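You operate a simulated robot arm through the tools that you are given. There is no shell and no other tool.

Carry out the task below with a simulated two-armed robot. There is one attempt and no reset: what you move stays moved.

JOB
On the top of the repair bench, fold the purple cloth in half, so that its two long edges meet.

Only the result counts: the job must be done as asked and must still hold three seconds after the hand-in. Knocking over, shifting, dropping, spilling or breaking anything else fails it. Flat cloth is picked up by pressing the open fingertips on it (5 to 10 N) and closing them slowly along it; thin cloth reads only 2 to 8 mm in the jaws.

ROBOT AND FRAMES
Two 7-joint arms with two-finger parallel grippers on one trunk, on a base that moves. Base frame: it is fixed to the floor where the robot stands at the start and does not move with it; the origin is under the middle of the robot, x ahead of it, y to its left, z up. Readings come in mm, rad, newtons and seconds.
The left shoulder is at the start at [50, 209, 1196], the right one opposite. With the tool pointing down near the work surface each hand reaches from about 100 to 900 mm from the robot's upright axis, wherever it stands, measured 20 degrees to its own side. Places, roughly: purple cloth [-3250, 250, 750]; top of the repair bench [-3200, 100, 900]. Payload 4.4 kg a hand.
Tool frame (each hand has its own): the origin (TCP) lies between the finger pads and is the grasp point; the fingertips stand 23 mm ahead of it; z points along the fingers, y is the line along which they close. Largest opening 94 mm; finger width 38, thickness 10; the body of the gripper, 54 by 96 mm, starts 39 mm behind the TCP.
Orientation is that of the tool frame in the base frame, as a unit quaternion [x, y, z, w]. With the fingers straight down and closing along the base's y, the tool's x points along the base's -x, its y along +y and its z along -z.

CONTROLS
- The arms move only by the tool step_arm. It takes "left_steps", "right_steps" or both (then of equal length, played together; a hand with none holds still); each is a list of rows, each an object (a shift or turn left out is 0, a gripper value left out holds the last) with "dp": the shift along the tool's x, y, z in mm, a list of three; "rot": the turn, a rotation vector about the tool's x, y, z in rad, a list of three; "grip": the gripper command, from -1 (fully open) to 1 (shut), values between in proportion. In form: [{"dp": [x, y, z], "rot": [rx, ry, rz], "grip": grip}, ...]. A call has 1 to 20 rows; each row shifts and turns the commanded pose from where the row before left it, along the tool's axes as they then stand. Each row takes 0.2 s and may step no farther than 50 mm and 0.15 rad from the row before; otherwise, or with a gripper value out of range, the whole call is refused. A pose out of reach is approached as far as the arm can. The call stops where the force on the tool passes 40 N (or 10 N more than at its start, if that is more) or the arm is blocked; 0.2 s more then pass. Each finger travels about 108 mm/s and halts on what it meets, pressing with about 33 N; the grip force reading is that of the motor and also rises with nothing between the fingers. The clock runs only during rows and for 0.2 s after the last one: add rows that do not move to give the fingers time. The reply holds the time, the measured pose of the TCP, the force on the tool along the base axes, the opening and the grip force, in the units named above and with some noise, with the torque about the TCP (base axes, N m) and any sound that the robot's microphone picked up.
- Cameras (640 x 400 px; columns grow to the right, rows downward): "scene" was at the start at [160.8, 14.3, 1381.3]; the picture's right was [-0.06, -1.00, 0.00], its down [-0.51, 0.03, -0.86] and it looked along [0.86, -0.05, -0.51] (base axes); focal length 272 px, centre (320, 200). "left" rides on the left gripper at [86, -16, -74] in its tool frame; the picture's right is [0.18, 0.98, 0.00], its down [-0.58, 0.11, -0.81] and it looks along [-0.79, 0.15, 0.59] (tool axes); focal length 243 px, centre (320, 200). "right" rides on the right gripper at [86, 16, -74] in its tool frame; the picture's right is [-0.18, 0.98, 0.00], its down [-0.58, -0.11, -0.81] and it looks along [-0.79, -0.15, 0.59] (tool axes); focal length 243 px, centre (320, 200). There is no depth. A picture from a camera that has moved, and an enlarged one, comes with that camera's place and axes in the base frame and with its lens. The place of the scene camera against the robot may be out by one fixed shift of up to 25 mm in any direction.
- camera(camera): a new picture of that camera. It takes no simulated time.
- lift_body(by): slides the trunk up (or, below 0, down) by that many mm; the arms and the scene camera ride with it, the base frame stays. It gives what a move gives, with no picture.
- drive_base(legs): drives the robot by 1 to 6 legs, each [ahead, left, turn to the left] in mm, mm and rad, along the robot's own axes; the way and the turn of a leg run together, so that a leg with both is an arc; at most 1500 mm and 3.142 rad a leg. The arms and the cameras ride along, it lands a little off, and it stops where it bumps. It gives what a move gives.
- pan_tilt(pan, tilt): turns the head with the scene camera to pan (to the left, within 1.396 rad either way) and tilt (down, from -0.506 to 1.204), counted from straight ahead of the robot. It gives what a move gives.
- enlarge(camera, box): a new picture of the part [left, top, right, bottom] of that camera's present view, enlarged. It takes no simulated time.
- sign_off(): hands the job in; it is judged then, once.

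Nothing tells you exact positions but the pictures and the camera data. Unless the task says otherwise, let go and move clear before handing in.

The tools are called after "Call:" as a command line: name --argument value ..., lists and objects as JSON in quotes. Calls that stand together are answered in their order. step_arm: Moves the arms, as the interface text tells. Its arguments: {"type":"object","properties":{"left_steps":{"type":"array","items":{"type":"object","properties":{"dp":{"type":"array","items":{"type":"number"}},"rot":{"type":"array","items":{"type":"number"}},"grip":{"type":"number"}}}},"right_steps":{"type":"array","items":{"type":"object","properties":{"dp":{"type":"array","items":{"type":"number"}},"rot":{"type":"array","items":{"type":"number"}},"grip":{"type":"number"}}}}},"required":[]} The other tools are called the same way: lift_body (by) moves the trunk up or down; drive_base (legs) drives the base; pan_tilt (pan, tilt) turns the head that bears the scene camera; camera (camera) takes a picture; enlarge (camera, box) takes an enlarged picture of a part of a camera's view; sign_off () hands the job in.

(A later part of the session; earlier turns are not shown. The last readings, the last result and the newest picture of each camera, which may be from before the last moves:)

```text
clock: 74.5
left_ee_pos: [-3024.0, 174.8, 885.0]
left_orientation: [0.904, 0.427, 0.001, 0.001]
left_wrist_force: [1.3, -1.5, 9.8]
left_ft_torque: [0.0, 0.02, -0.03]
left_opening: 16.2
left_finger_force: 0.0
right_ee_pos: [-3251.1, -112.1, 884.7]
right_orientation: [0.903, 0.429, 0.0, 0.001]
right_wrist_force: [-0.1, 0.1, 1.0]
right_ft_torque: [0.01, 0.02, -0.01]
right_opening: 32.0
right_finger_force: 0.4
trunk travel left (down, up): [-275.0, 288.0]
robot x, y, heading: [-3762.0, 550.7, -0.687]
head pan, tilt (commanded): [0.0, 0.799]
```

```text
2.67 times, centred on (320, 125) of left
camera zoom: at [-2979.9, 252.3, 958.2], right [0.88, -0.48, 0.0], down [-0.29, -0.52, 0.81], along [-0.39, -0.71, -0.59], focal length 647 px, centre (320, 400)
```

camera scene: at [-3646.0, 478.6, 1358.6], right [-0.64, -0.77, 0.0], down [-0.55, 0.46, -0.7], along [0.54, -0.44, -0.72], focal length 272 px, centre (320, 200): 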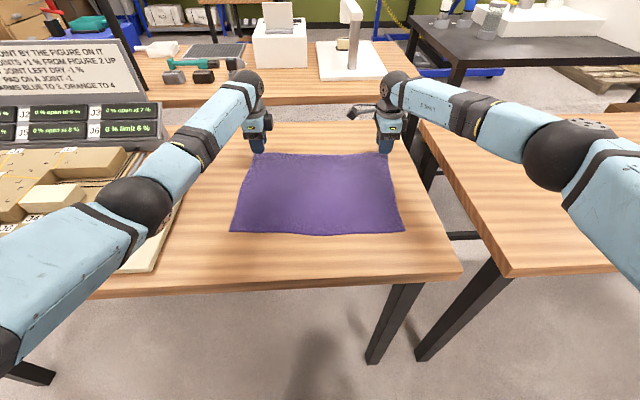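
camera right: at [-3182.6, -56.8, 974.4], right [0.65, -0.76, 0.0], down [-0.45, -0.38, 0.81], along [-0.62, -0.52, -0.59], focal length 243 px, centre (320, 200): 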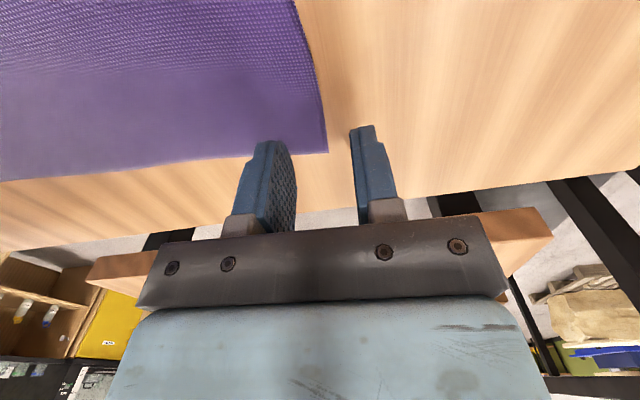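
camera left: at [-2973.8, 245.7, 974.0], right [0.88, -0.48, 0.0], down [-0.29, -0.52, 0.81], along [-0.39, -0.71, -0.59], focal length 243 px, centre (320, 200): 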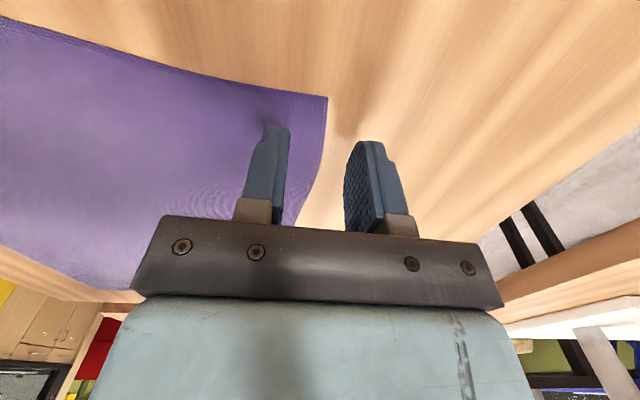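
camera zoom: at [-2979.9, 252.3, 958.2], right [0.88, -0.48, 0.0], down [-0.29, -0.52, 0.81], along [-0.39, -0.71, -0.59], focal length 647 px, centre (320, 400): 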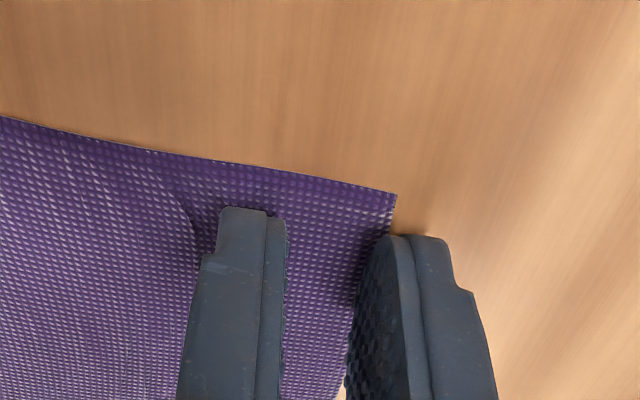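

The outer finger has just met the cloth's edge, with the cloth staying put. I'll continue closing.

Call:
step_arm --left_steps '[{"dp": [0, -0.8, 0], "grip": 0.66}, {"dp": [0, -0.8, 0], "grip": 0.694}, {"dp": [0, -0.8, 0], "grip": 0.728}, {"dp": [0, -0.8, 0], "grip": 0.762}, {"dp": [0, -0.8, 0], "grip": 0.796}]'

Call:
enlarge --camera "left" --box '[200, 50, 440, 200]'

```text
clock: 75.7
left_ee_pos: [-3026.2, 176.3, 885.6]
left_orientation: [0.905, 0.426, 0.0, 0.002]
left_wrist_force: [2.9, -1.6, 11.2]
left_ft_torque: [-0.04, 0.01, 0.02]
left_opening: 9.4
left_finger_force: 0.0
right_ee_pos: [-3250.4, -110.5, 884.5]
right_orientation: [0.903, 0.429, 0.0, 0.001]
right_wrist_force: [0.3, 0.2, 1.9]
right_ft_torque: [0.02, 0.04, 0.02]
right_opening: 32.1
right_finger_force: 0.0
trunk travel left (down, up): [-275.0, 288.0]
robot x, y, heading: [-3762.9, 554.3, -0.689]
head pan, tilt (commanded): [0.0, 0.799]
```

```text
2.67 times, centred on (320, 125) of left
camera zoom: at [-2983.0, 254.5, 958.2], right [0.88, -0.48, 0.0], down [-0.29, -0.52, 0.81], along [-0.39, -0.71, -0.59], focal length 647 px, centre (320, 400)
```

zoom: 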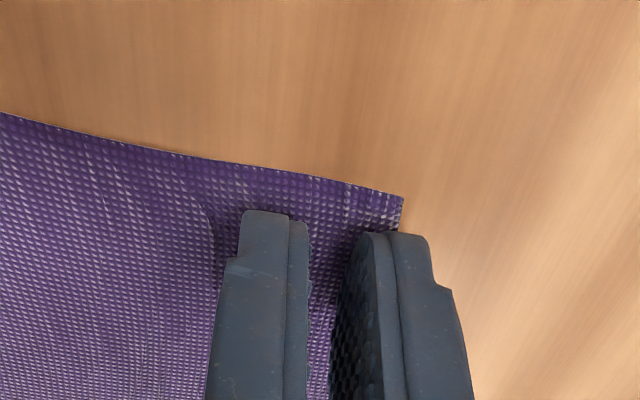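

The fingers are gathering the cloth near the corner. Closing further to pinch.

Call:
step_arm --left_steps '[{"dp": [0, -0.8, 0], "grip": 0.83}, {"dp": [0, -0.8, 0], "grip": 0.864}, {"dp": [0, -0.8, 0], "grip": 0.898}, {"dp": [0, -0.4, 0], "grip": 0.93}, {"dp": [0, -0.4, 0], "grip": 0.965}, {"dp": [0, 0, 0], "grip": 1.0}, {"dp": [0, 0, 0], "grip": 1.0}, {"dp": [0, 0, 0], "grip": 1.0}]'

Call:
enlarge --camera "left" --box '[200, 50, 440, 200]'

```text
clock: 77.5
left_ee_pos: [-3029.4, 178.8, 884.1]
left_orientation: [0.905, 0.426, 0.0, 0.0]
left_wrist_force: [2.9, -2.1, 14.5]
left_ft_torque: [-0.08, -0.05, 0.01]
left_opening: 0.0
left_finger_force: 32.7
right_ee_pos: [-3250.9, -110.9, 884.5]
right_orientation: [0.903, 0.43, 0.001, 0.001]
right_wrist_force: [-0.4, 0.0, 0.3]
right_ft_torque: [0.02, 0.04, -0.06]
right_opening: 31.7
right_finger_force: 0.1
trunk travel left (down, up): [-275.0, 288.0]
robot x, y, heading: [-3762.7, 552.9, -0.687]
head pan, tilt (commanded): [0.0, 0.799]
```

```text
2.67 times, centred on (320, 125) of left
camera zoom: at [-2986.1, 256.6, 958.2], right [0.88, -0.48, 0.0], down [-0.29, -0.52, 0.81], along [-0.39, -0.71, -0.59], focal length 647 px, centre (320, 400)
```

zoom: 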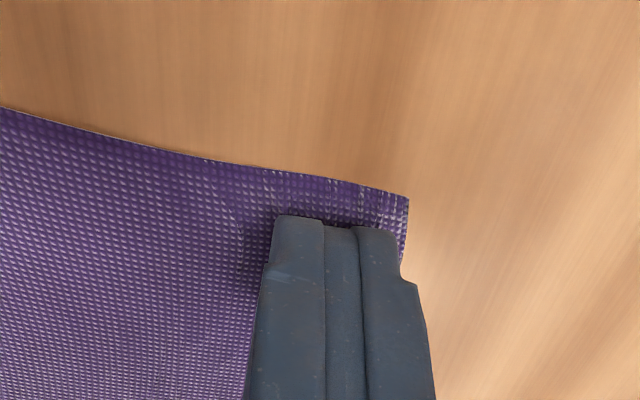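

The left fingers shut on nothing: the outer finger just slid over the edge, so I'll use the hinted way with both fingertips on the cloth. I'll raise both hands and yaw them another 90° so the fingers close along the long edge (camera side away from me), which lets me pitch the hands later when laying the edge down.

Call:
step_arm --left_steps '[{"dp": [0, 0, -2], "grip": 1.0}, {"dp": [0, 0, -20], "grip": 1.0}, {"dp": [0, 0, -40], "grip": 0.0}, {"rot": [0, 0, 0.143]}, {"rot": [0, 0, 0.143]}, {"rot": [0, 0, 0.143]}, {"rot": [0, 0, 0.143]}, {"rot": [0, 0, 0.143]}, {"rot": [0, 0, 0.143]}, {"rot": [0, 0, 0.143]}, {"rot": [0, 0, 0.143]}, {"rot": [0, 0, 0.143]}, {"rot": [0, 0, 0.143]}, {"rot": [0, 0, 0.141]}]' --right_steps '[{"dp": [0, 0, -2]}, {"dp": [0, 0, -20]}, {"dp": [0, 0, -40], "grip": 0.0}, {"rot": [0, 0, 0.143]}, {"rot": [0, 0, 0.143]}, {"rot": [0, 0, 0.143]}, {"rot": [0, 0, 0.143]}, {"rot": [0, 0, 0.143]}, {"rot": [0, 0, 0.143]}, {"rot": [0, 0, 0.143]}, {"rot": [0, 0, 0.143]}, {"rot": [0, 0, 0.143]}, {"rot": [0, 0, 0.143]}, {"rot": [0, 0, 0.141]}]'

Call:
camera --camera "left"

Call:
camera --camera "right"

Call:
camera --camera "scene"

```text
clock: 80.5
left_ee_pos: [-3027.4, 179.5, 943.7]
left_orientation: [0.941, -0.338, 0.0, 0.0]
left_wrist_force: [0.5, -0.1, 0.3]
left_ft_torque: [0.04, 0.04, -0.01]
left_opening: 46.8
left_finger_force: 0.0
right_ee_pos: [-3250.0, -112.7, 945.6]
right_orientation: [0.942, -0.337, 0.0, 0.0]
right_wrist_force: [-0.4, 0.0, 0.0]
right_ft_torque: [0.0, 0.0, 0.01]
right_opening: 47.0
right_finger_force: 0.0
trunk travel left (down, up): [-275.0, 288.0]
robot x, y, heading: [-3761.9, 558.1, -0.692]
head pan, tilt (commanded): [0.0, 0.799]
```

```text
taken
camera left: at [-2950.1, 137.0, 1018.0], right [-0.48, -0.87, 0.0], down [-0.52, 0.29, 0.81], along [-0.7, 0.39, -0.59], focal length 243 px, centre (320, 200)
```

left: 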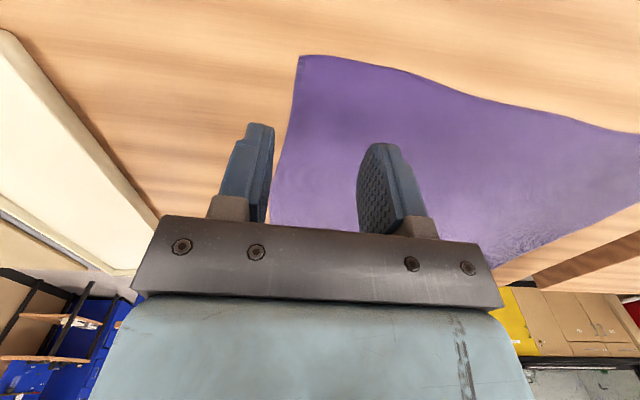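

```text
taken
camera right: at [-3193.3, -179.6, 1021.2], right [-0.77, -0.64, 0.0], down [-0.38, 0.45, 0.81], along [-0.52, 0.62, -0.59], focal length 243 px, centre (320, 200)
```

right: 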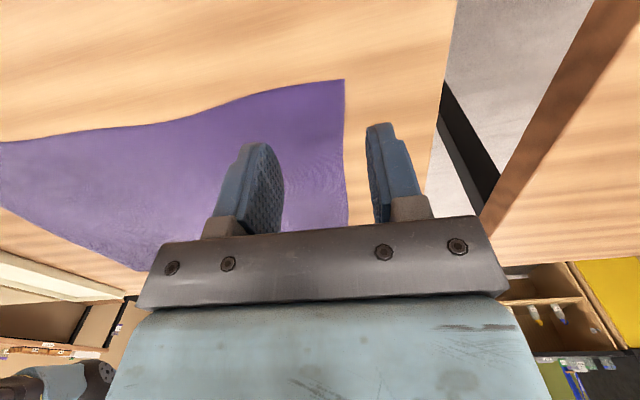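

```text
taken
camera scene: at [-3646.9, 479.6, 1358.7], right [-0.64, -0.77, 0.0], down [-0.55, 0.46, -0.7], along [0.54, -0.44, -0.72], focal length 272 px, centre (320, 200)
```

scene: 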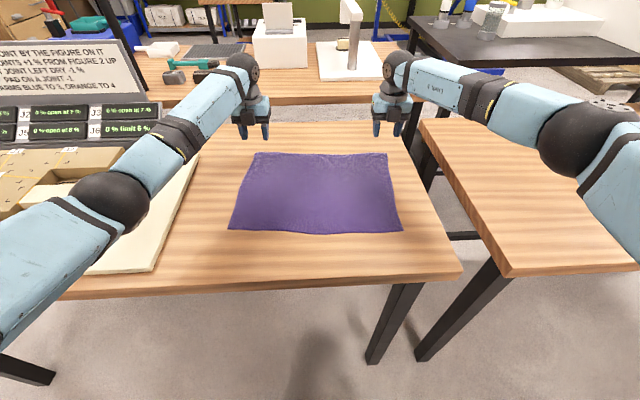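

Both hands now have the camera on the far side and close along the long edge. I'll position each ~38 mm in from its corner and ~8 mm inside the far edge with 47 mm opening, and come down near the surface.

Call:
step_arm --left_steps '[{"dp": [12, 20.6, 0]}, {"dp": [0, 0, 27]}, {"dp": [0, 0, 27]}, {"dp": [0, 0, 0]}]' --right_steps '[{"dp": [-6.6, -21, 0]}, {"dp": [0, 0, 27]}, {"dp": [0, 0, 27]}, {"dp": [0, 0, 0]}]'

Call:
enlarge --camera "left" --box '[180, 40, 460, 215]'

Call:
enlarge --camera "right" --box '[180, 40, 460, 215]'

```text
clock: 81.5
left_ee_pos: [-3033.1, 156.2, 890.2]
left_orientation: [0.941, -0.338, -0.001, 0.0]
left_wrist_force: [-1.6, 0.4, 0.1]
left_ft_torque: [0.02, -0.06, -0.01]
left_opening: 46.8
left_finger_force: 0.2
right_ee_pos: [-3242.1, -91.2, 893.1]
right_orientation: [0.942, -0.336, 0.001, 0.001]
right_wrist_force: [0.5, -0.1, 0.8]
right_ft_torque: [-0.03, 0.01, 0.0]
right_opening: 47.1
right_finger_force: 0.0
trunk travel left (down, up): [-275.0, 288.0]
robot x, y, heading: [-3764.2, 551.9, -0.692]
head pan, tilt (commanded): [0.0, 0.799]
```

```text
2.29 times, centred on (320, 128) of left
camera zoom: at [-2955.3, 114.3, 964.0], right [-0.48, -0.88, 0.0], down [-0.52, 0.29, 0.81], along [-0.71, 0.39, -0.59], focal length 555 px, centre (320, 366)
```

zoom: 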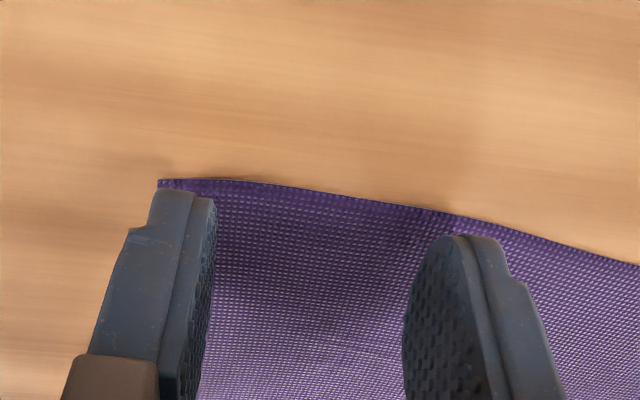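

```text
2.29 times, centred on (320, 128) of right
camera zoom: at [-3184.9, -158.8, 968.3], right [-0.76, -0.65, 0.0], down [-0.38, 0.45, 0.81], along [-0.52, 0.62, -0.59], focal length 555 px, centre (320, 366)
```

zoom: 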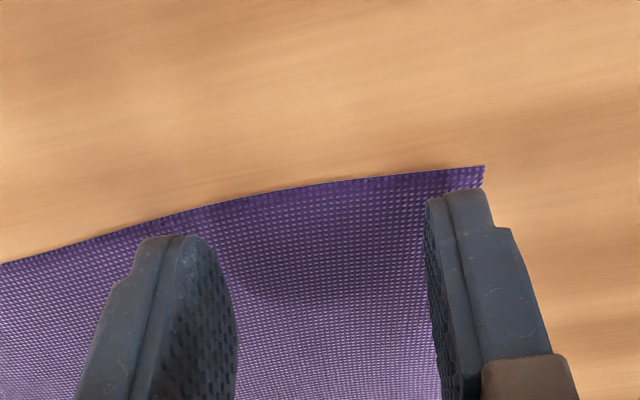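

Placement is good: outer fingers almost at the corners, edge ~10 mm beyond the pinch line. I'll nudge both 4 mm inward and press the left first to about 7 N.

Call:
step_arm --left_steps '[{"dp": [0, 4, 2]}, {"dp": [0, 0, 2]}, {"dp": [0, 0, 1.5]}, {"dp": [0, 0, 1.2]}, {"dp": [0, 0, 0]}]' --right_steps '[{"dp": [0, -4, 2]}, {"dp": [0, 0, 2]}, {"dp": [0, 0, 1.5]}, {"dp": [0, 0, 1.5]}, {"dp": [0, 0, 0]}]'

```text
clock: 82.7
left_ee_pos: [-3034.7, 151.8, 885.4]
left_orientation: [0.941, -0.337, 0.001, 0.0]
left_wrist_force: [0.5, 0.2, 2.4]
left_ft_torque: [0.01, 0.0, -0.03]
left_opening: 47.0
left_finger_force: 0.1
right_ee_pos: [-3239.4, -87.9, 884.9]
right_orientation: [0.942, -0.336, -0.001, 0.0]
right_wrist_force: [0.3, 0.2, 0.0]
right_ft_torque: [0.0, 0.04, -0.01]
right_opening: 46.8
right_finger_force: 0.1
trunk travel left (down, up): [-275.0, 288.0]
robot x, y, heading: [-3765.8, 555.7, -0.69]
head pan, tilt (commanded): [0.0, 0.799]
```

Call:
step_arm --left_steps '[{"dp": [0, 0, 1]}, {"dp": [0, 0, 0]}]' --right_steps '[{"dp": [0, 0, 1]}, {"dp": [0, 0, 0]}]'

```text
clock: 83.3
left_ee_pos: [-3035.5, 152.7, 883.5]
left_orientation: [0.941, -0.338, 0.0, 0.0]
left_wrist_force: [1.9, -0.7, 7.4]
left_ft_torque: [0.02, -0.04, -0.04]
left_opening: 47.2
left_finger_force: 0.6
right_ee_pos: [-3238.9, -88.6, 884.1]
right_orientation: [0.942, -0.336, 0.0, 0.0]
right_wrist_force: [1.2, 0.4, 1.4]
right_ft_torque: [0.0, 0.01, -0.02]
right_opening: 46.7
right_finger_force: 0.0
trunk travel left (down, up): [-275.0, 288.0]
robot x, y, heading: [-3763.6, 551.9, -0.692]
head pan, tilt (commanded): [0.0, 0.799]
```

Left is at 7.4 N. I'll close it slowly along the cloth and check midway.

Call:
step_arm --left_steps '[{"grip": 0.04}, {"grip": 0.08}, {"grip": 0.12}, {"grip": 0.16}, {"grip": 0.2}, {"grip": 0.24}, {"grip": 0.28}, {"grip": 0.32}, {"grip": 0.36}, {"grip": 0.4}]'

Call:
enlarge --camera "left" --box '[180, 40, 460, 215]'

```text
clock: 85.5
left_ee_pos: [-3036.2, 152.3, 884.7]
left_orientation: [0.941, -0.338, 0.001, 0.001]
left_wrist_force: [-0.6, -0.3, 9.6]
left_ft_torque: [0.07, 0.04, 0.01]
left_opening: 27.5
left_finger_force: 0.0
right_ee_pos: [-3240.5, -88.1, 886.2]
right_orientation: [0.942, -0.336, 0.001, 0.001]
right_wrist_force: [-0.5, 0.5, -0.3]
right_ft_torque: [-0.03, -0.04, -0.03]
right_opening: 47.2
right_finger_force: 0.2
trunk travel left (down, up): [-275.0, 288.0]
robot x, y, heading: [-3760.1, 554.2, -0.689]
head pan, tilt (commanded): [0.0, 0.799]
```

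```text
2.29 times, centred on (320, 128) of left
camera zoom: at [-2957.9, 110.7, 958.4], right [-0.48, -0.88, 0.0], down [-0.52, 0.29, 0.81], along [-0.71, 0.39, -0.59], focal length 555 px, centre (320, 366)
```

zoom: 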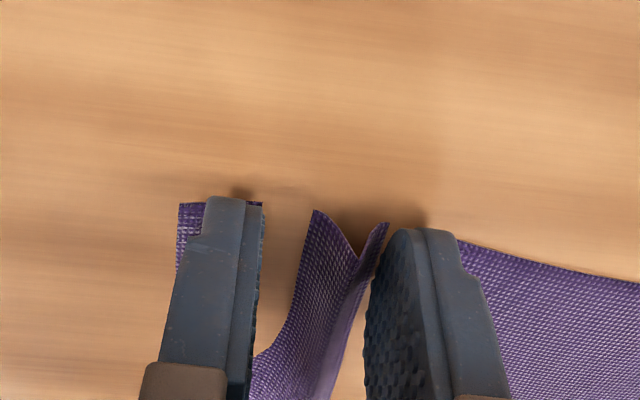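

A ridge has formed between the left fingers, exactly as wanted. Continue closing to pinch it.

Call:
step_arm --left_steps '[{"grip": 0.44}, {"grip": 0.48}, {"grip": 0.52}, {"grip": 0.56}, {"grip": 0.6}, {"grip": 0.64}, {"grip": 0.68}, {"grip": 0.72}, {"grip": 0.76}, {"grip": 0.8}, {"grip": 0.85}, {"grip": 0.9}, {"grip": 0.95}, {"grip": 1.0}, {"grip": 1.0}]'

Call:
enlarge --camera "left" --box '[180, 40, 460, 215]'

```text
clock: 88.7
left_ee_pos: [-3035.4, 152.8, 884.9]
left_orientation: [0.941, -0.338, 0.001, 0.001]
left_wrist_force: [-0.9, -1.3, 9.7]
left_ft_torque: [0.07, 0.07, 0.01]
left_opening: 2.2
left_finger_force: 32.6
right_ee_pos: [-3239.0, -88.7, 885.5]
right_orientation: [0.942, -0.335, 0.001, -0.001]
right_wrist_force: [-0.1, -0.1, 0.4]
right_ft_torque: [0.04, 0.03, 0.03]
right_opening: 47.1
right_finger_force: 0.1
trunk travel left (down, up): [-275.0, 288.0]
robot x, y, heading: [-3763.5, 552.8, -0.69]
head pan, tilt (commanded): [0.0, 0.799]
```

```text
2.29 times, centred on (320, 128) of left
camera zoom: at [-2957.9, 110.7, 958.3], right [-0.48, -0.88, 0.0], down [-0.52, 0.29, 0.81], along [-0.71, 0.39, -0.59], focal length 555 px, centre (320, 366)
```

zoom: 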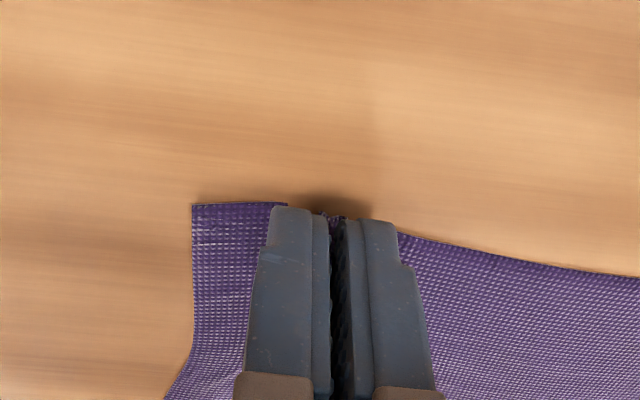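

The left reads 2.2 mm at 33 N, so it holds the cloth. Now press the right one to 5–10 N.

Call:
step_arm --right_steps '[{"dp": [0, 0, 1.2]}, {"dp": [0, 0, 0]}]'

```text
clock: 89.3
left_ee_pos: [-3035.1, 152.7, 884.9]
left_orientation: [0.941, -0.337, 0.001, 0.001]
left_wrist_force: [1.8, -2.2, 6.5]
left_ft_torque: [0.01, 0.03, -0.01]
left_opening: 2.1
left_finger_force: 33.1
right_ee_pos: [-3239.4, -87.5, 884.7]
right_orientation: [0.942, -0.335, 0.0, 0.0]
right_wrist_force: [-1.5, 0.1, 5.0]
right_ft_torque: [0.08, -0.1, 0.01]
right_opening: 46.7
right_finger_force: 0.1
trunk travel left (down, up): [-275.0, 288.0]
robot x, y, heading: [-3763.9, 554.0, -0.69]
head pan, tilt (commanded): [0.0, 0.799]
```

Call:
step_arm --right_steps '[{"dp": [0, 0, 0.5]}, {"grip": 0.04}, {"grip": 0.08}, {"grip": 0.12}, {"grip": 0.16}, {"grip": 0.2}, {"grip": 0.24}, {"grip": 0.28}, {"grip": 0.32}, {"grip": 0.36}, {"grip": 0.4}]'

Call:
enlarge --camera "right" --box '[180, 40, 460, 215]'

```text
clock: 91.7
left_ee_pos: [-3034.6, 153.4, 884.0]
left_orientation: [0.941, -0.338, 0.001, 0.0]
left_wrist_force: [-2.9, -3.5, 1.5]
left_ft_torque: [-0.11, 0.08, 0.09]
left_opening: 2.1
left_finger_force: 32.6
right_ee_pos: [-3239.9, -89.6, 884.8]
right_orientation: [0.942, -0.335, 0.001, 0.0]
right_wrist_force: [-0.7, 3.3, 9.6]
right_ft_torque: [0.26, -0.23, 0.07]
right_opening: 29.9
right_finger_force: 1.2
trunk travel left (down, up): [-275.0, 288.0]
robot x, y, heading: [-3764.3, 554.7, -0.689]
head pan, tilt (commanded): [0.0, 0.799]
```

```text
2.29 times, centred on (320, 128) of right
camera zoom: at [-3183.2, -155.9, 960.2], right [-0.76, -0.64, 0.0], down [-0.38, 0.45, 0.81], along [-0.52, 0.62, -0.59], focal length 555 px, centre (320, 366)
```

zoom: 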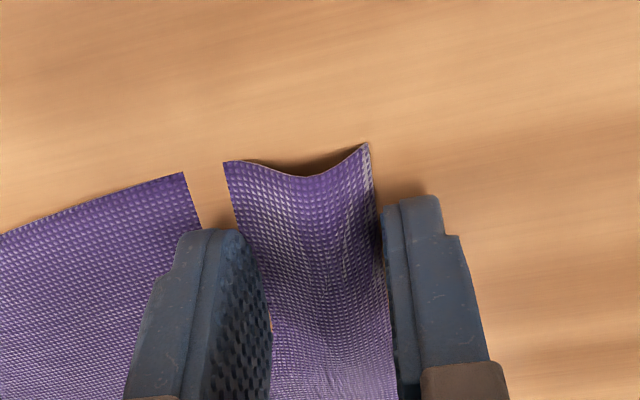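

The right fingers are gathering the corner strip; the cloth is a bit taut, so I'll let the right hand drift inward while closing so the inner finger doesn't pull.

Call:
step_arm --right_steps '[{"dp": [0, -0.9, 0], "grip": 0.44}, {"dp": [0, -0.9, 0], "grip": 0.48}, {"dp": [0, -0.9, 0], "grip": 0.52}, {"dp": [0, -0.9, 0], "grip": 0.56}, {"dp": [0, -0.9, 0], "grip": 0.6}, {"dp": [0, -0.9, 0], "grip": 0.64}, {"dp": [0, -0.9, 0], "grip": 0.68}]'

Call:
enlarge --camera "right" --box '[180, 40, 460, 215]'

```text
clock: 93.3
left_ee_pos: [-3035.3, 153.1, 885.2]
left_orientation: [0.941, -0.337, 0.001, 0.0]
left_wrist_force: [-1.9, -2.6, -0.1]
left_ft_torque: [-0.04, 0.03, 0.1]
left_opening: 2.1
left_finger_force: 33.2
right_ee_pos: [-3235.4, -83.2, 883.7]
right_orientation: [0.942, -0.336, 0.001, -0.001]
right_wrist_force: [0.6, 3.8, 15.5]
right_ft_torque: [0.19, -0.14, 0.02]
right_opening: 16.0
right_finger_force: 1.4
trunk travel left (down, up): [-275.0, 288.0]
robot x, y, heading: [-3764.1, 550.9, -0.687]
head pan, tilt (commanded): [0.0, 0.799]
```

```text
2.29 times, centred on (320, 128) of right
camera zoom: at [-3179.5, -150.6, 960.3], right [-0.76, -0.64, 0.0], down [-0.38, 0.45, 0.8], along [-0.52, 0.62, -0.59], focal length 555 px, centre (320, 366)
```

zoom: 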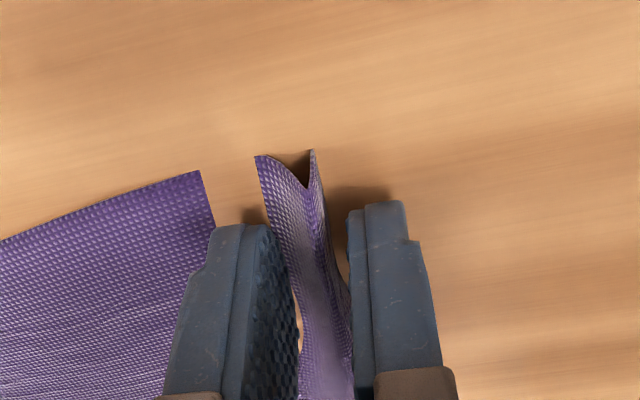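

The right corner is folding up between the fingers. Closing fully.

Call:
step_arm --right_steps '[{"dp": [0, -0.9, 0], "grip": 0.72}, {"dp": [0, -0.9, 0], "grip": 0.76}, {"dp": [0, -0.9, 0], "grip": 0.8}, {"dp": [0, -0.9, 0], "grip": 0.85}, {"dp": [0, -0.5, 0], "grip": 0.9}, {"dp": [0, 0, 0], "grip": 0.95}, {"dp": [0, 0, 0], "grip": 1.0}, {"dp": [0, 0, 0], "grip": 1.0}]'

Call:
enlarge --camera "right" --box '[180, 40, 460, 215]'

Call:
camera --camera "scene"

```text
clock: 95.1
left_ee_pos: [-3035.6, 153.9, 885.3]
left_orientation: [0.941, -0.338, 0.001, 0.0]
left_wrist_force: [-3.5, -5.2, 0.1]
left_ft_torque: [-0.12, 0.14, 0.12]
left_opening: 2.1
left_finger_force: 32.9
right_ee_pos: [-3232.7, -78.9, 884.6]
right_orientation: [0.942, -0.335, 0.002, 0.0]
right_wrist_force: [3.9, 5.6, 14.0]
right_ft_torque: [0.19, -0.1, -0.05]
right_opening: 2.1
right_finger_force: 33.3
trunk travel left (down, up): [-275.0, 288.0]
robot x, y, heading: [-3766.2, 552.9, -0.689]
head pan, tilt (commanded): [0.0, 0.799]
```

```text
2.29 times, centred on (320, 128) of right
camera zoom: at [-3176.0, -146.8, 960.3], right [-0.76, -0.65, 0.0], down [-0.38, 0.45, 0.81], along [-0.52, 0.62, -0.59], focal length 555 px, centre (320, 366)
```

zoom: 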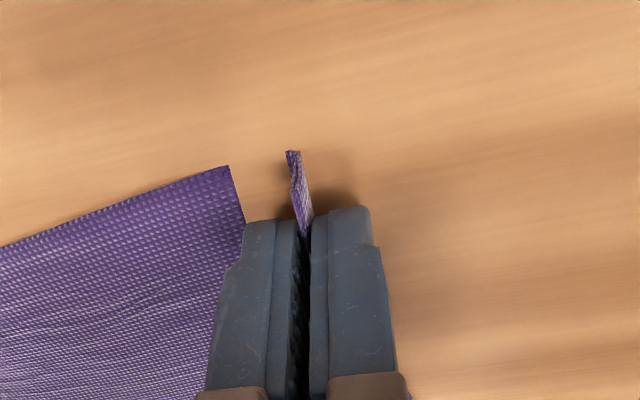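

```text
taken
camera scene: at [-3648.2, 481.3, 1359.0], right [-0.64, -0.77, 0.0], down [-0.55, 0.46, -0.7], along [0.54, -0.44, -0.72], focal length 272 px, centre (320, 200)
```

scene: 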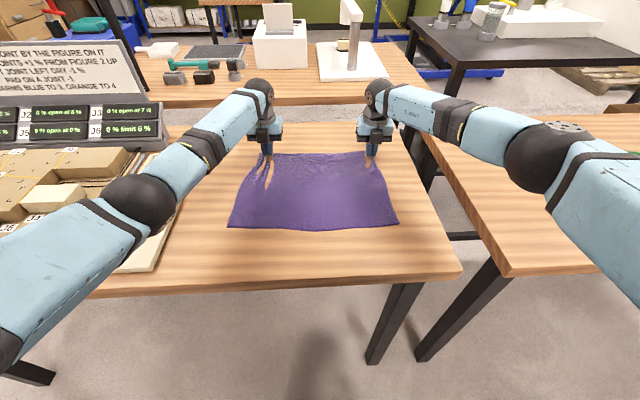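

Both hands read ~2.1 mm at 33 N, so both hold cloth. Let me zoom in on the scene to check the state of the cloth before lifting.

Call:
enlarge --camera "scene" --box '[210, 120, 410, 245]'

Call:
camera --camera "left"

Call:
camera --camera "right"

```text
3.20 times, centred on (310, 182) of scene
camera zoom: at [-3648.2, 481.3, 1359.0], right [-0.64, -0.77, 0.0], down [-0.55, 0.46, -0.7], along [0.54, -0.44, -0.72], focal length 872 px, centre (352, 256)
```

zoom: 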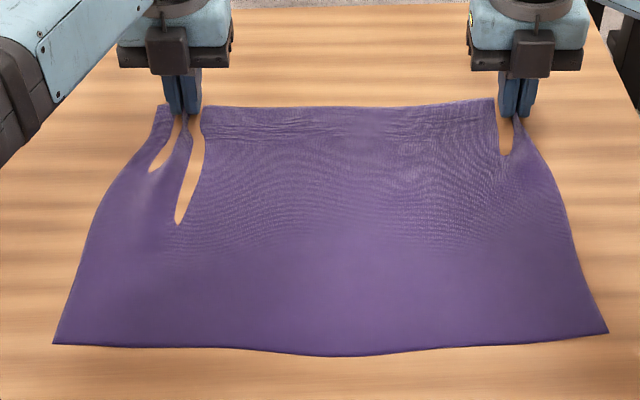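

```text
taken
camera left: at [-2958.2, 111.3, 958.9], right [-0.48, -0.88, 0.0], down [-0.52, 0.29, 0.81], along [-0.71, 0.39, -0.59], focal length 243 px, centre (320, 200)
```

left: 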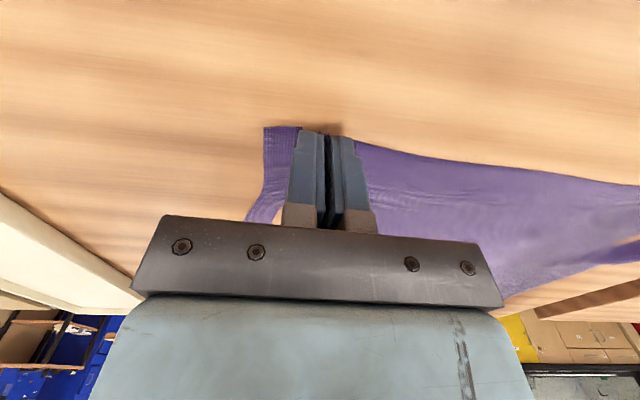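

```text
taken
camera right: at [-3176.0, -146.8, 960.3], right [-0.76, -0.65, 0.0], down [-0.38, 0.45, 0.81], along [-0.52, 0.62, -0.59], focal length 243 px, centre (320, 200)
```

right: 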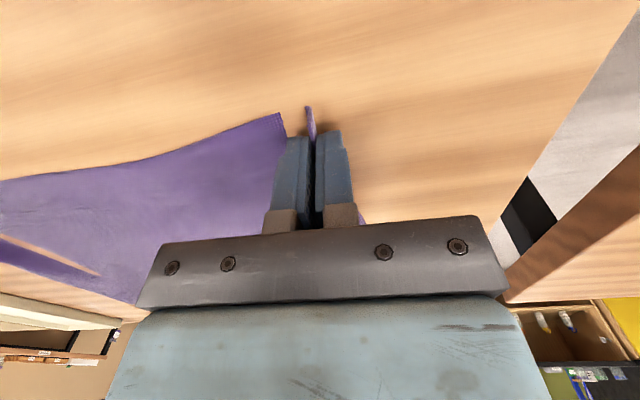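

The picture shows slit-like openings beside both pinches, and the wrist forces show ~6 N of tension between the hands, so the cloth is being over-stretched there. I'll relieve the tension by moving the hands toward each other and easing up slightly, then look again.

Call:
step_arm --left_steps '[{"dp": [0, 3, -2]}, {"dp": [0, 3, -2]}, {"dp": [0, 3, 0]}, {"dp": [0, 0, 0]}]' --right_steps '[{"dp": [0, -3, -2]}, {"dp": [0, -3, -2]}, {"dp": [0, -3, 0]}, {"dp": [0, 0, 0]}]'

Call:
enlarge --camera "scene" --box '[210, 120, 410, 245]'

Call:
enlarge --camera "left" --box '[180, 40, 460, 215]'

Call:
enlarge --camera "right" --box '[180, 40, 460, 215]'

```text
clock: 96.1
left_ee_pos: [-3039.8, 146.0, 886.8]
left_orientation: [0.941, -0.338, 0.0, 0.0]
left_wrist_force: [-0.4, -0.5, 0.1]
left_ft_torque: [-0.02, 0.01, -0.01]
left_opening: 1.8
left_finger_force: 33.2
right_ee_pos: [-3226.1, -74.8, 885.0]
right_orientation: [0.942, -0.335, 0.0, 0.0]
right_wrist_force: [-0.3, 0.0, 0.7]
right_ft_torque: [-0.01, -0.03, 0.01]
right_opening: 2.4
right_finger_force: 32.9
trunk travel left (down, up): [-275.0, 288.0]
robot x, y, heading: [-3764.3, 553.6, -0.685]
head pan, tilt (commanded): [0.0, 0.799]
```

```text
3.20 times, centred on (310, 182) of scene
camera zoom: at [-3646.8, 479.6, 1358.6], right [-0.64, -0.77, 0.0], down [-0.55, 0.46, -0.7], along [0.54, -0.44, -0.72], focal length 872 px, centre (352, 256)
```

zoom: 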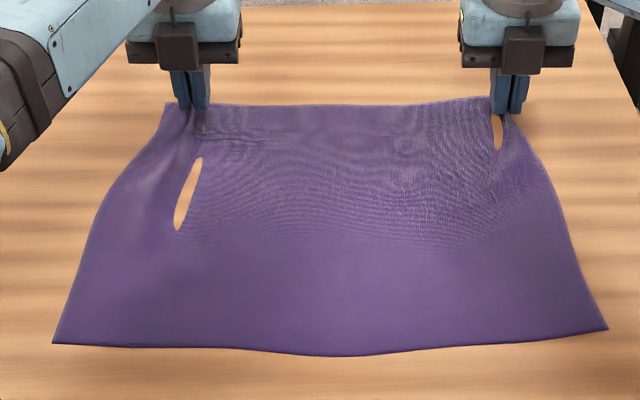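

```text
2.29 times, centred on (320, 128) of left
camera zoom: at [-2961.8, 103.3, 960.8], right [-0.48, -0.88, 0.0], down [-0.52, 0.29, 0.81], along [-0.71, 0.39, -0.59], focal length 555 px, centre (320, 366)
```

zoom: 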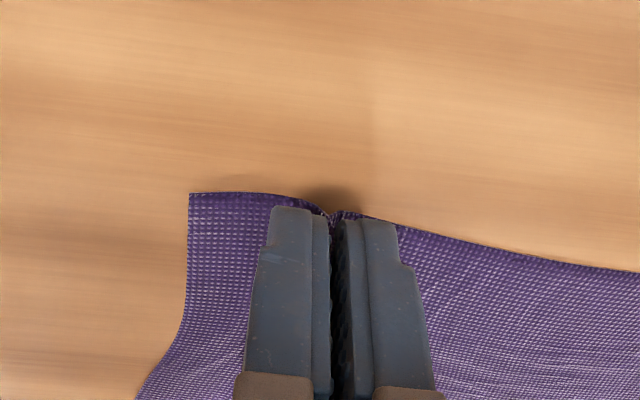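

```text
2.29 times, centred on (320, 128) of right
camera zoom: at [-3169.9, -142.0, 961.5], right [-0.76, -0.64, 0.0], down [-0.38, 0.45, 0.81], along [-0.52, 0.62, -0.59], focal length 555 px, centre (320, 366)
```

zoom: 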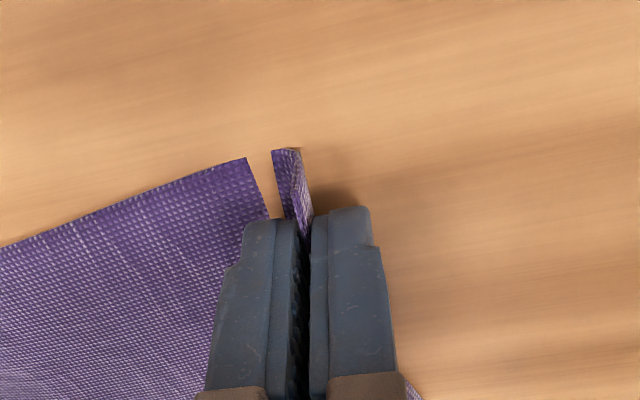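

With the tension gone the openings have closed again, so they were just over-stretched/pressed-in areas. I'll lift both hands 40 mm together with the spacing kept and check that the edge comes along.

Call:
step_arm --left_steps '[{"dp": [0, 0, -8]}, {"dp": [0, 0, -8]}, {"dp": [-4, 0, -8]}, {"dp": [-4, 0, -8]}, {"dp": [-4, 0, -8]}, {"dp": [0, 0, 0]}]' --right_steps '[{"dp": [0, 0, -8]}, {"dp": [0, 0, -8]}, {"dp": [-4, 0, -8]}, {"dp": [-4, 0, -8]}, {"dp": [-4, 0, -8]}, {"dp": [0, 0, 0]}]'

Call:
enlarge --camera "scene" --box '[210, 120, 410, 245]'

Call:
camera --camera "left"

Call:
camera --camera "right"

```text
clock: 97.5
left_ee_pos: [-3049.5, 152.6, 927.5]
left_orientation: [0.941, -0.338, 0.0, 0.0]
left_wrist_force: [-0.1, -0.1, 0.3]
left_ft_torque: [0.05, 0.06, -0.04]
left_opening: 1.9
left_finger_force: 32.7
right_ee_pos: [-3235.4, -63.6, 927.6]
right_orientation: [0.942, -0.335, 0.0, 0.0]
right_wrist_force: [1.2, -0.3, 0.2]
right_ft_torque: [-0.05, 0.05, 0.01]
right_opening: 2.1
right_finger_force: 32.9
trunk travel left (down, up): [-275.0, 288.0]
robot x, y, heading: [-3762.1, 551.9, -0.693]
head pan, tilt (commanded): [0.0, 0.799]
```

```text
3.20 times, centred on (310, 182) of scene
camera zoom: at [-3646.6, 479.4, 1358.6], right [-0.64, -0.77, 0.0], down [-0.55, 0.46, -0.7], along [0.54, -0.44, -0.72], focal length 872 px, centre (352, 256)
```

zoom: 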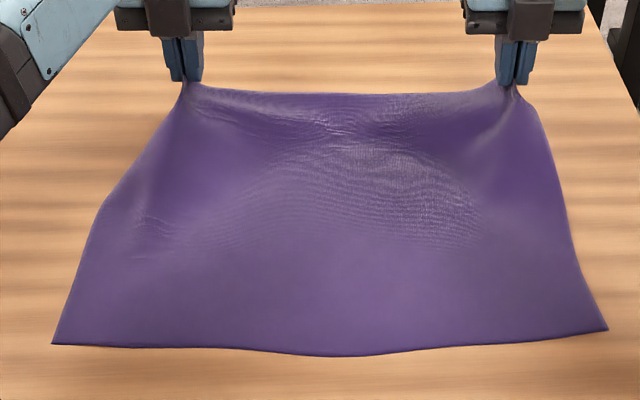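

```text
taken
camera left: at [-2971.7, 110.8, 1000.7], right [-0.48, -0.88, 0.0], down [-0.52, 0.29, 0.81], along [-0.71, 0.39, -0.59], focal length 243 px, centre (320, 200)
```

left: 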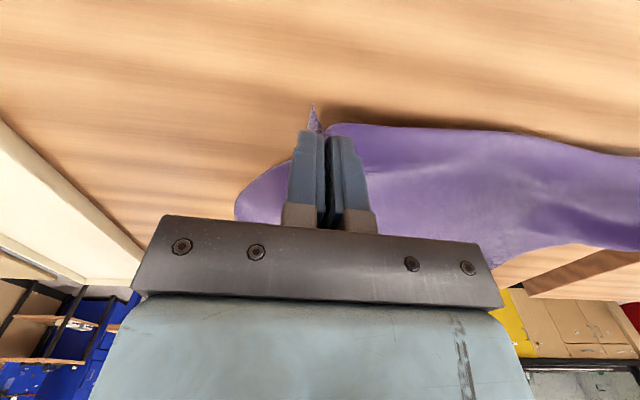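

```text
taken
camera right: at [-3178.7, -132.3, 1002.2], right [-0.76, -0.65, 0.0], down [-0.38, 0.45, 0.81], along [-0.52, 0.62, -0.59], focal length 243 px, centre (320, 200)
```

right: 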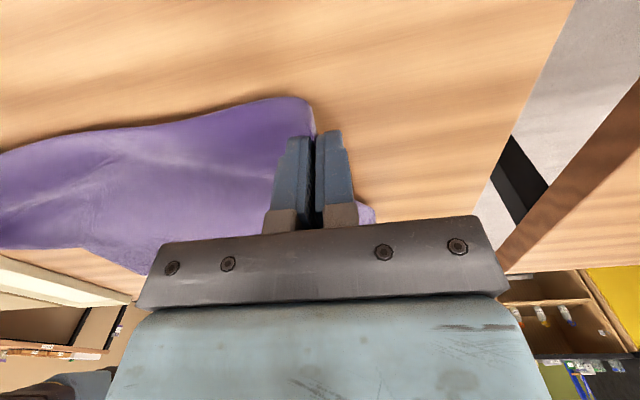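

The cloth is intact and its far edge hangs between the two hands. I'll now carry it up and back toward me over the midline.

Call:
step_arm --left_steps '[{"dp": [-12, 0, -18]}, {"dp": [-12, 0, -18]}, {"dp": [-12, 0, -18]}, {"dp": [-16, 0, -8]}, {"dp": [-16, 0, -8]}, {"dp": [-16, 0, -8]}, {"dp": [-17, 0, -2]}, {"dp": [-17, 0, -2]}, {"dp": [-9, 0, 0]}, {"dp": [0, 0, 0]}]' --right_steps '[{"dp": [-12, 0, -18]}, {"dp": [-12, 0, -18]}, {"dp": [-12, 0, -18]}, {"dp": [-16, 0, -8]}, {"dp": [-16, 0, -8]}, {"dp": [-16, 0, -8]}, {"dp": [-17, 0, -2]}, {"dp": [-17, 0, -2]}, {"dp": [-9, 0, 0]}, {"dp": [0, 0, 0]}]'

Call:
camera --camera "scene"

Call:
camera --camera "left"

Call:
camera --camera "right"

```text
clock: 99.7
left_ee_pos: [-3146.7, 232.5, 1008.0]
left_orientation: [0.941, -0.338, 0.0, 0.0]
left_wrist_force: [-0.1, -0.3, 0.0]
left_ft_torque: [-0.02, -0.01, 0.0]
left_opening: 2.1
left_finger_force: 33.2
right_ee_pos: [-3333.2, 13.9, 1008.3]
right_orientation: [0.942, -0.336, 0.0, 0.0]
right_wrist_force: [-0.1, 0.7, -0.1]
right_ft_torque: [0.02, 0.04, -0.02]
right_opening: 2.4
right_finger_force: 32.7
trunk travel left (down, up): [-275.0, 288.0]
robot x, y, heading: [-3769.3, 555.2, -0.689]
head pan, tilt (commanded): [0.0, 0.799]
```

```text
taken
camera scene: at [-3646.8, 479.6, 1358.7], right [-0.64, -0.77, 0.0], down [-0.55, 0.46, -0.7], along [0.54, -0.44, -0.72], focal length 272 px, centre (320, 200)
```

scene: 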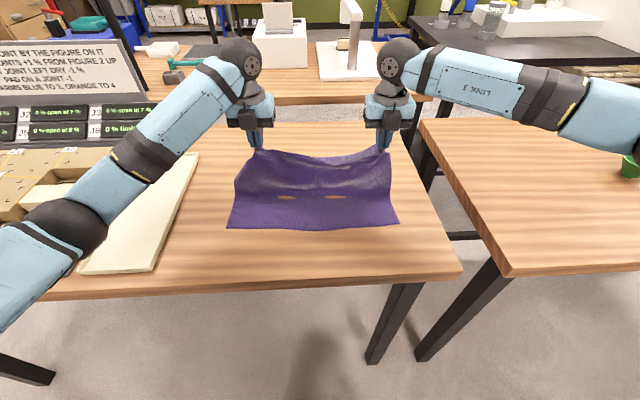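

```text
taken
camera left: at [-3069.5, 190.8, 1082.3], right [-0.48, -0.88, 0.0], down [-0.52, 0.29, 0.81], along [-0.71, 0.39, -0.59], focal length 243 px, centre (320, 200)
```

left: 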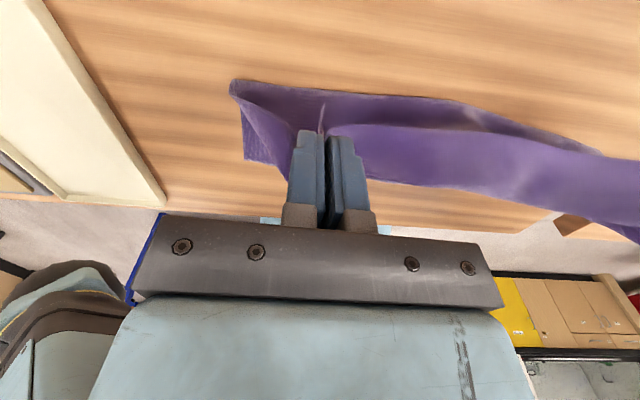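

```text
taken
camera right: at [-3277.0, -53.0, 1085.1], right [-0.76, -0.65, 0.0], down [-0.38, 0.45, 0.81], along [-0.52, 0.62, -0.59], focal length 243 px, centre (320, 200)
```

right: 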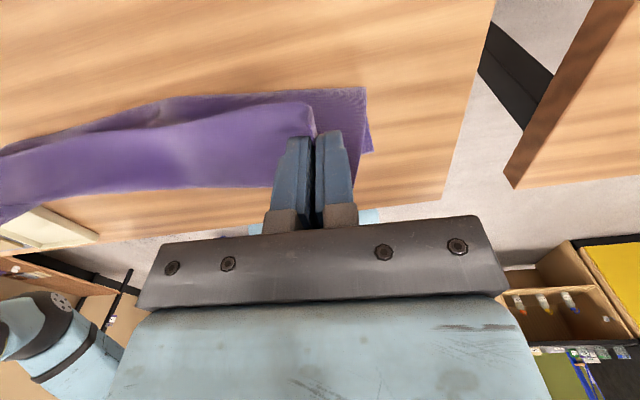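

The far edge now hangs above the midline with the near half still lying in place. Next I continue toward me while pitching the hands (fingers swinging forward) so the edge will lie down toward me when laid.

Call:
step_arm --left_steps '[{"dp": [-11.2, 0, 0.3], "rot": [0, 0.075, 0]}, {"dp": [-11.2, 0, 0.3], "rot": [0, 0.075, 0]}, {"dp": [-13.8, 0, 0.8], "rot": [0, 0.075, 0]}, {"dp": [-13.8, 0, 0.8], "rot": [0, 0.075, 0]}, {"dp": [-15, 0, 1.2], "rot": [0, 0.075, 0]}, {"dp": [-15, 0, 1.2], "rot": [0, 0.075, 0]}, {"dp": [-16, 0, 1.6], "rot": [0, 0.075, 0]}, {"dp": [-16, 0, 1.6], "rot": [0, 0.075, 0]}, {"dp": [0, 0, 0]}]' --right_steps '[{"dp": [-11.2, 0, 0.3], "rot": [0, 0.075, 0]}, {"dp": [-11.2, 0, 0.3], "rot": [0, 0.075, 0]}, {"dp": [-13.8, 0, 0.8], "rot": [0, 0.075, 0]}, {"dp": [-13.8, 0, 0.8], "rot": [0, 0.075, 0]}, {"dp": [-15, 0, 1.2], "rot": [0, 0.075, 0]}, {"dp": [-15, 0, 1.2], "rot": [0, 0.075, 0]}, {"dp": [-16, 0, 1.6], "rot": [0, 0.075, 0]}, {"dp": [-16, 0, 1.6], "rot": [0, 0.075, 0]}, {"dp": [0, 0, 0]}]'

Call:
camera --camera "scene"

Call:
camera --camera "left"

Call:
camera --camera "right"

```text
clock: 101.7
left_ee_pos: [-3228.0, 299.2, 969.5]
left_orientation: [0.899, -0.322, 0.279, 0.1]
left_wrist_force: [0.3, -0.1, -0.2]
left_ft_torque: [-0.01, 0.01, -0.02]
left_opening: 2.1
left_finger_force: 32.6
right_ee_pos: [-3414.2, 78.7, 969.2]
right_orientation: [0.9, -0.32, 0.279, 0.099]
right_wrist_force: [-0.8, 0.0, 0.0]
right_ft_torque: [0.0, -0.04, 0.01]
right_opening: 2.2
right_finger_force: 32.5
trunk travel left (down, up): [-275.0, 288.0]
robot x, y, heading: [-3764.0, 552.1, -0.693]
head pan, tilt (commanded): [0.0, 0.799]
```

```text
taken
camera scene: at [-3646.6, 479.4, 1358.7], right [-0.64, -0.77, 0.0], down [-0.55, 0.46, -0.7], along [0.54, -0.44, -0.72], focal length 272 px, centre (320, 200)
```

scene: 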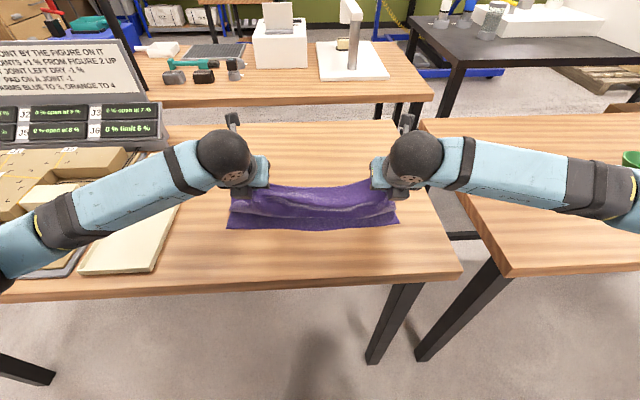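

```text
taken
camera left: at [-3194.6, 293.7, 1079.0], right [-0.51, -0.86, 0.1], down [-0.79, 0.51, 0.34], along [-0.34, 0.09, -0.94], focal length 243 px, centre (320, 200)
```

left: 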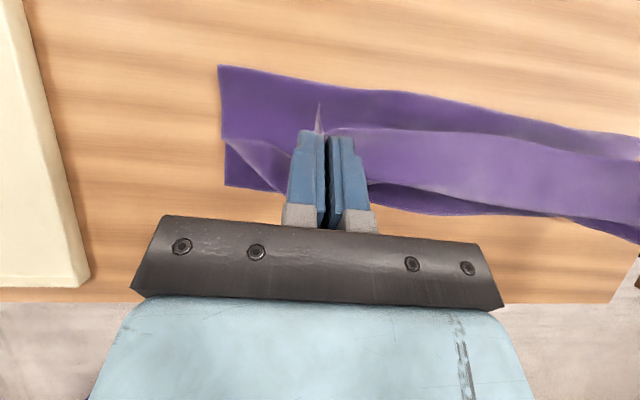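

```text
taken
camera right: at [-3401.6, 47.6, 1080.3], right [-0.74, -0.67, -0.1], down [-0.66, 0.68, 0.34], along [-0.15, 0.32, -0.94], focal length 243 px, centre (320, 200)
```

right: 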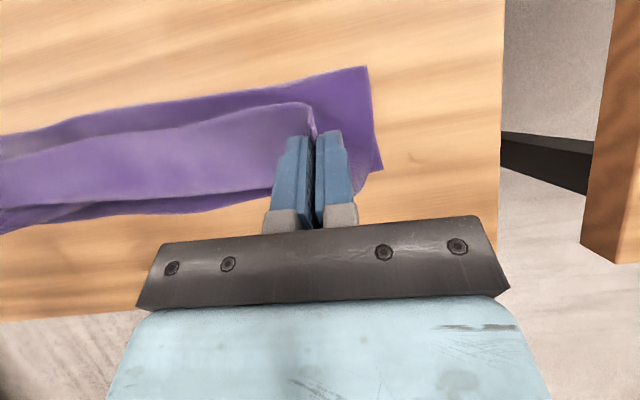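

The hand views show the sheet folding over nicely with the near edge still lying flat. I'll bring the edge down toward the near edge, pitching on to about 60° and spreading the hands slightly to straighten the edge.

Call:
step_arm --left_steps '[{"dp": [-15.8, -1, 1.5], "rot": [0, 0.075, 0]}, {"dp": [-15.8, -1, 1.5], "rot": [0, 0.075, 0]}, {"dp": [-14.8, -1, 1.2], "rot": [0, 0.075, 0]}, {"dp": [-14.8, -1, 1.2], "rot": [0, 0.075, 0]}, {"dp": [0, 0, 0]}]' --right_steps '[{"dp": [-15.8, 1, 1.5], "rot": [0, 0.075, 0]}, {"dp": [-15.8, 1, 1.5], "rot": [0, 0.075, 0]}, {"dp": [-14.8, 1, 1.2], "rot": [0, 0.075, 0]}, {"dp": [-14.8, 1, 1.2], "rot": [0, 0.075, 0]}, {"dp": [0, 0, 0]}]'

Call:
enlarge --camera "scene" --box '[190, 130, 430, 280]'

Call:
camera --camera "left"

Call:
camera --camera "right"

```text
clock: 102.9
left_ee_pos: [-3259.2, 328.2, 924.7]
left_orientation: [0.847, -0.304, 0.41, 0.146]
left_wrist_force: [0.1, -0.1, 0.4]
left_ft_torque: [-0.02, 0.0, -0.01]
left_opening: 2.1
left_finger_force: 33.6
right_ee_pos: [-3452.1, 100.7, 925.4]
right_orientation: [0.847, -0.303, 0.411, 0.146]
right_wrist_force: [0.6, -0.1, -0.9]
right_ft_torque: [0.0, 0.0, 0.01]
right_opening: 2.3
right_finger_force: 33.0
trunk travel left (down, up): [-275.0, 288.0]
robot x, y, heading: [-3765.3, 557.9, -0.687]
head pan, tilt (commanded): [0.0, 0.799]
```

```text
2.67 times, centred on (310, 205) of scene
camera zoom: at [-3647.7, 478.5, 1358.6], right [-0.64, -0.77, 0.0], down [-0.55, 0.46, -0.7], along [0.54, -0.44, -0.72], focal length 727 px, centre (347, 187)
```

zoom: 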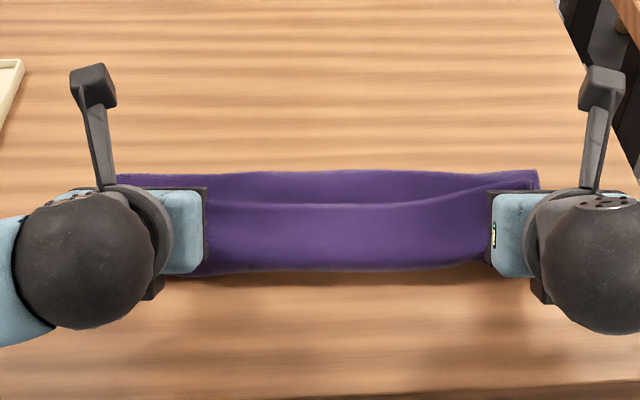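

```text
taken
camera left: at [-3251.9, 344.8, 1039.4], right [-0.54, -0.83, 0.14], down [-0.84, 0.55, 0.04], along [-0.12, -0.1, -0.99], focal length 243 px, centre (320, 200)
```

left: 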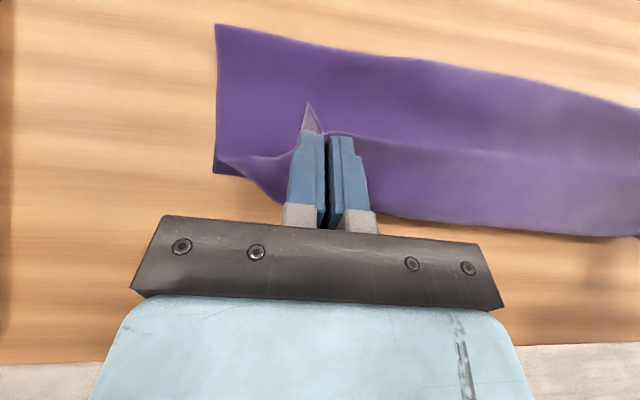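

```text
taken
camera right: at [-3465.9, 91.8, 1041.8], right [-0.71, -0.69, -0.15], down [-0.7, 0.71, 0.04], along [0.07, 0.13, -0.99], focal length 243 px, centre (320, 200)
```

right: 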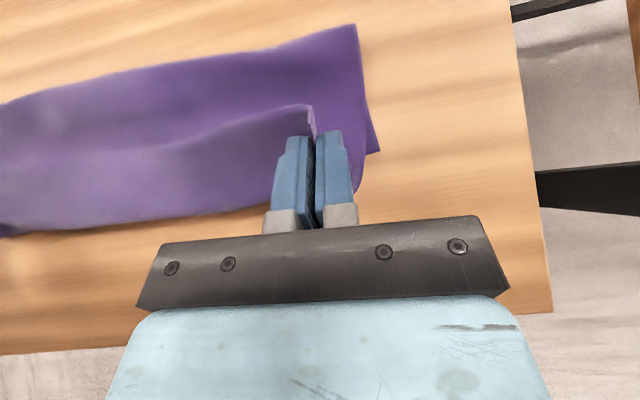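

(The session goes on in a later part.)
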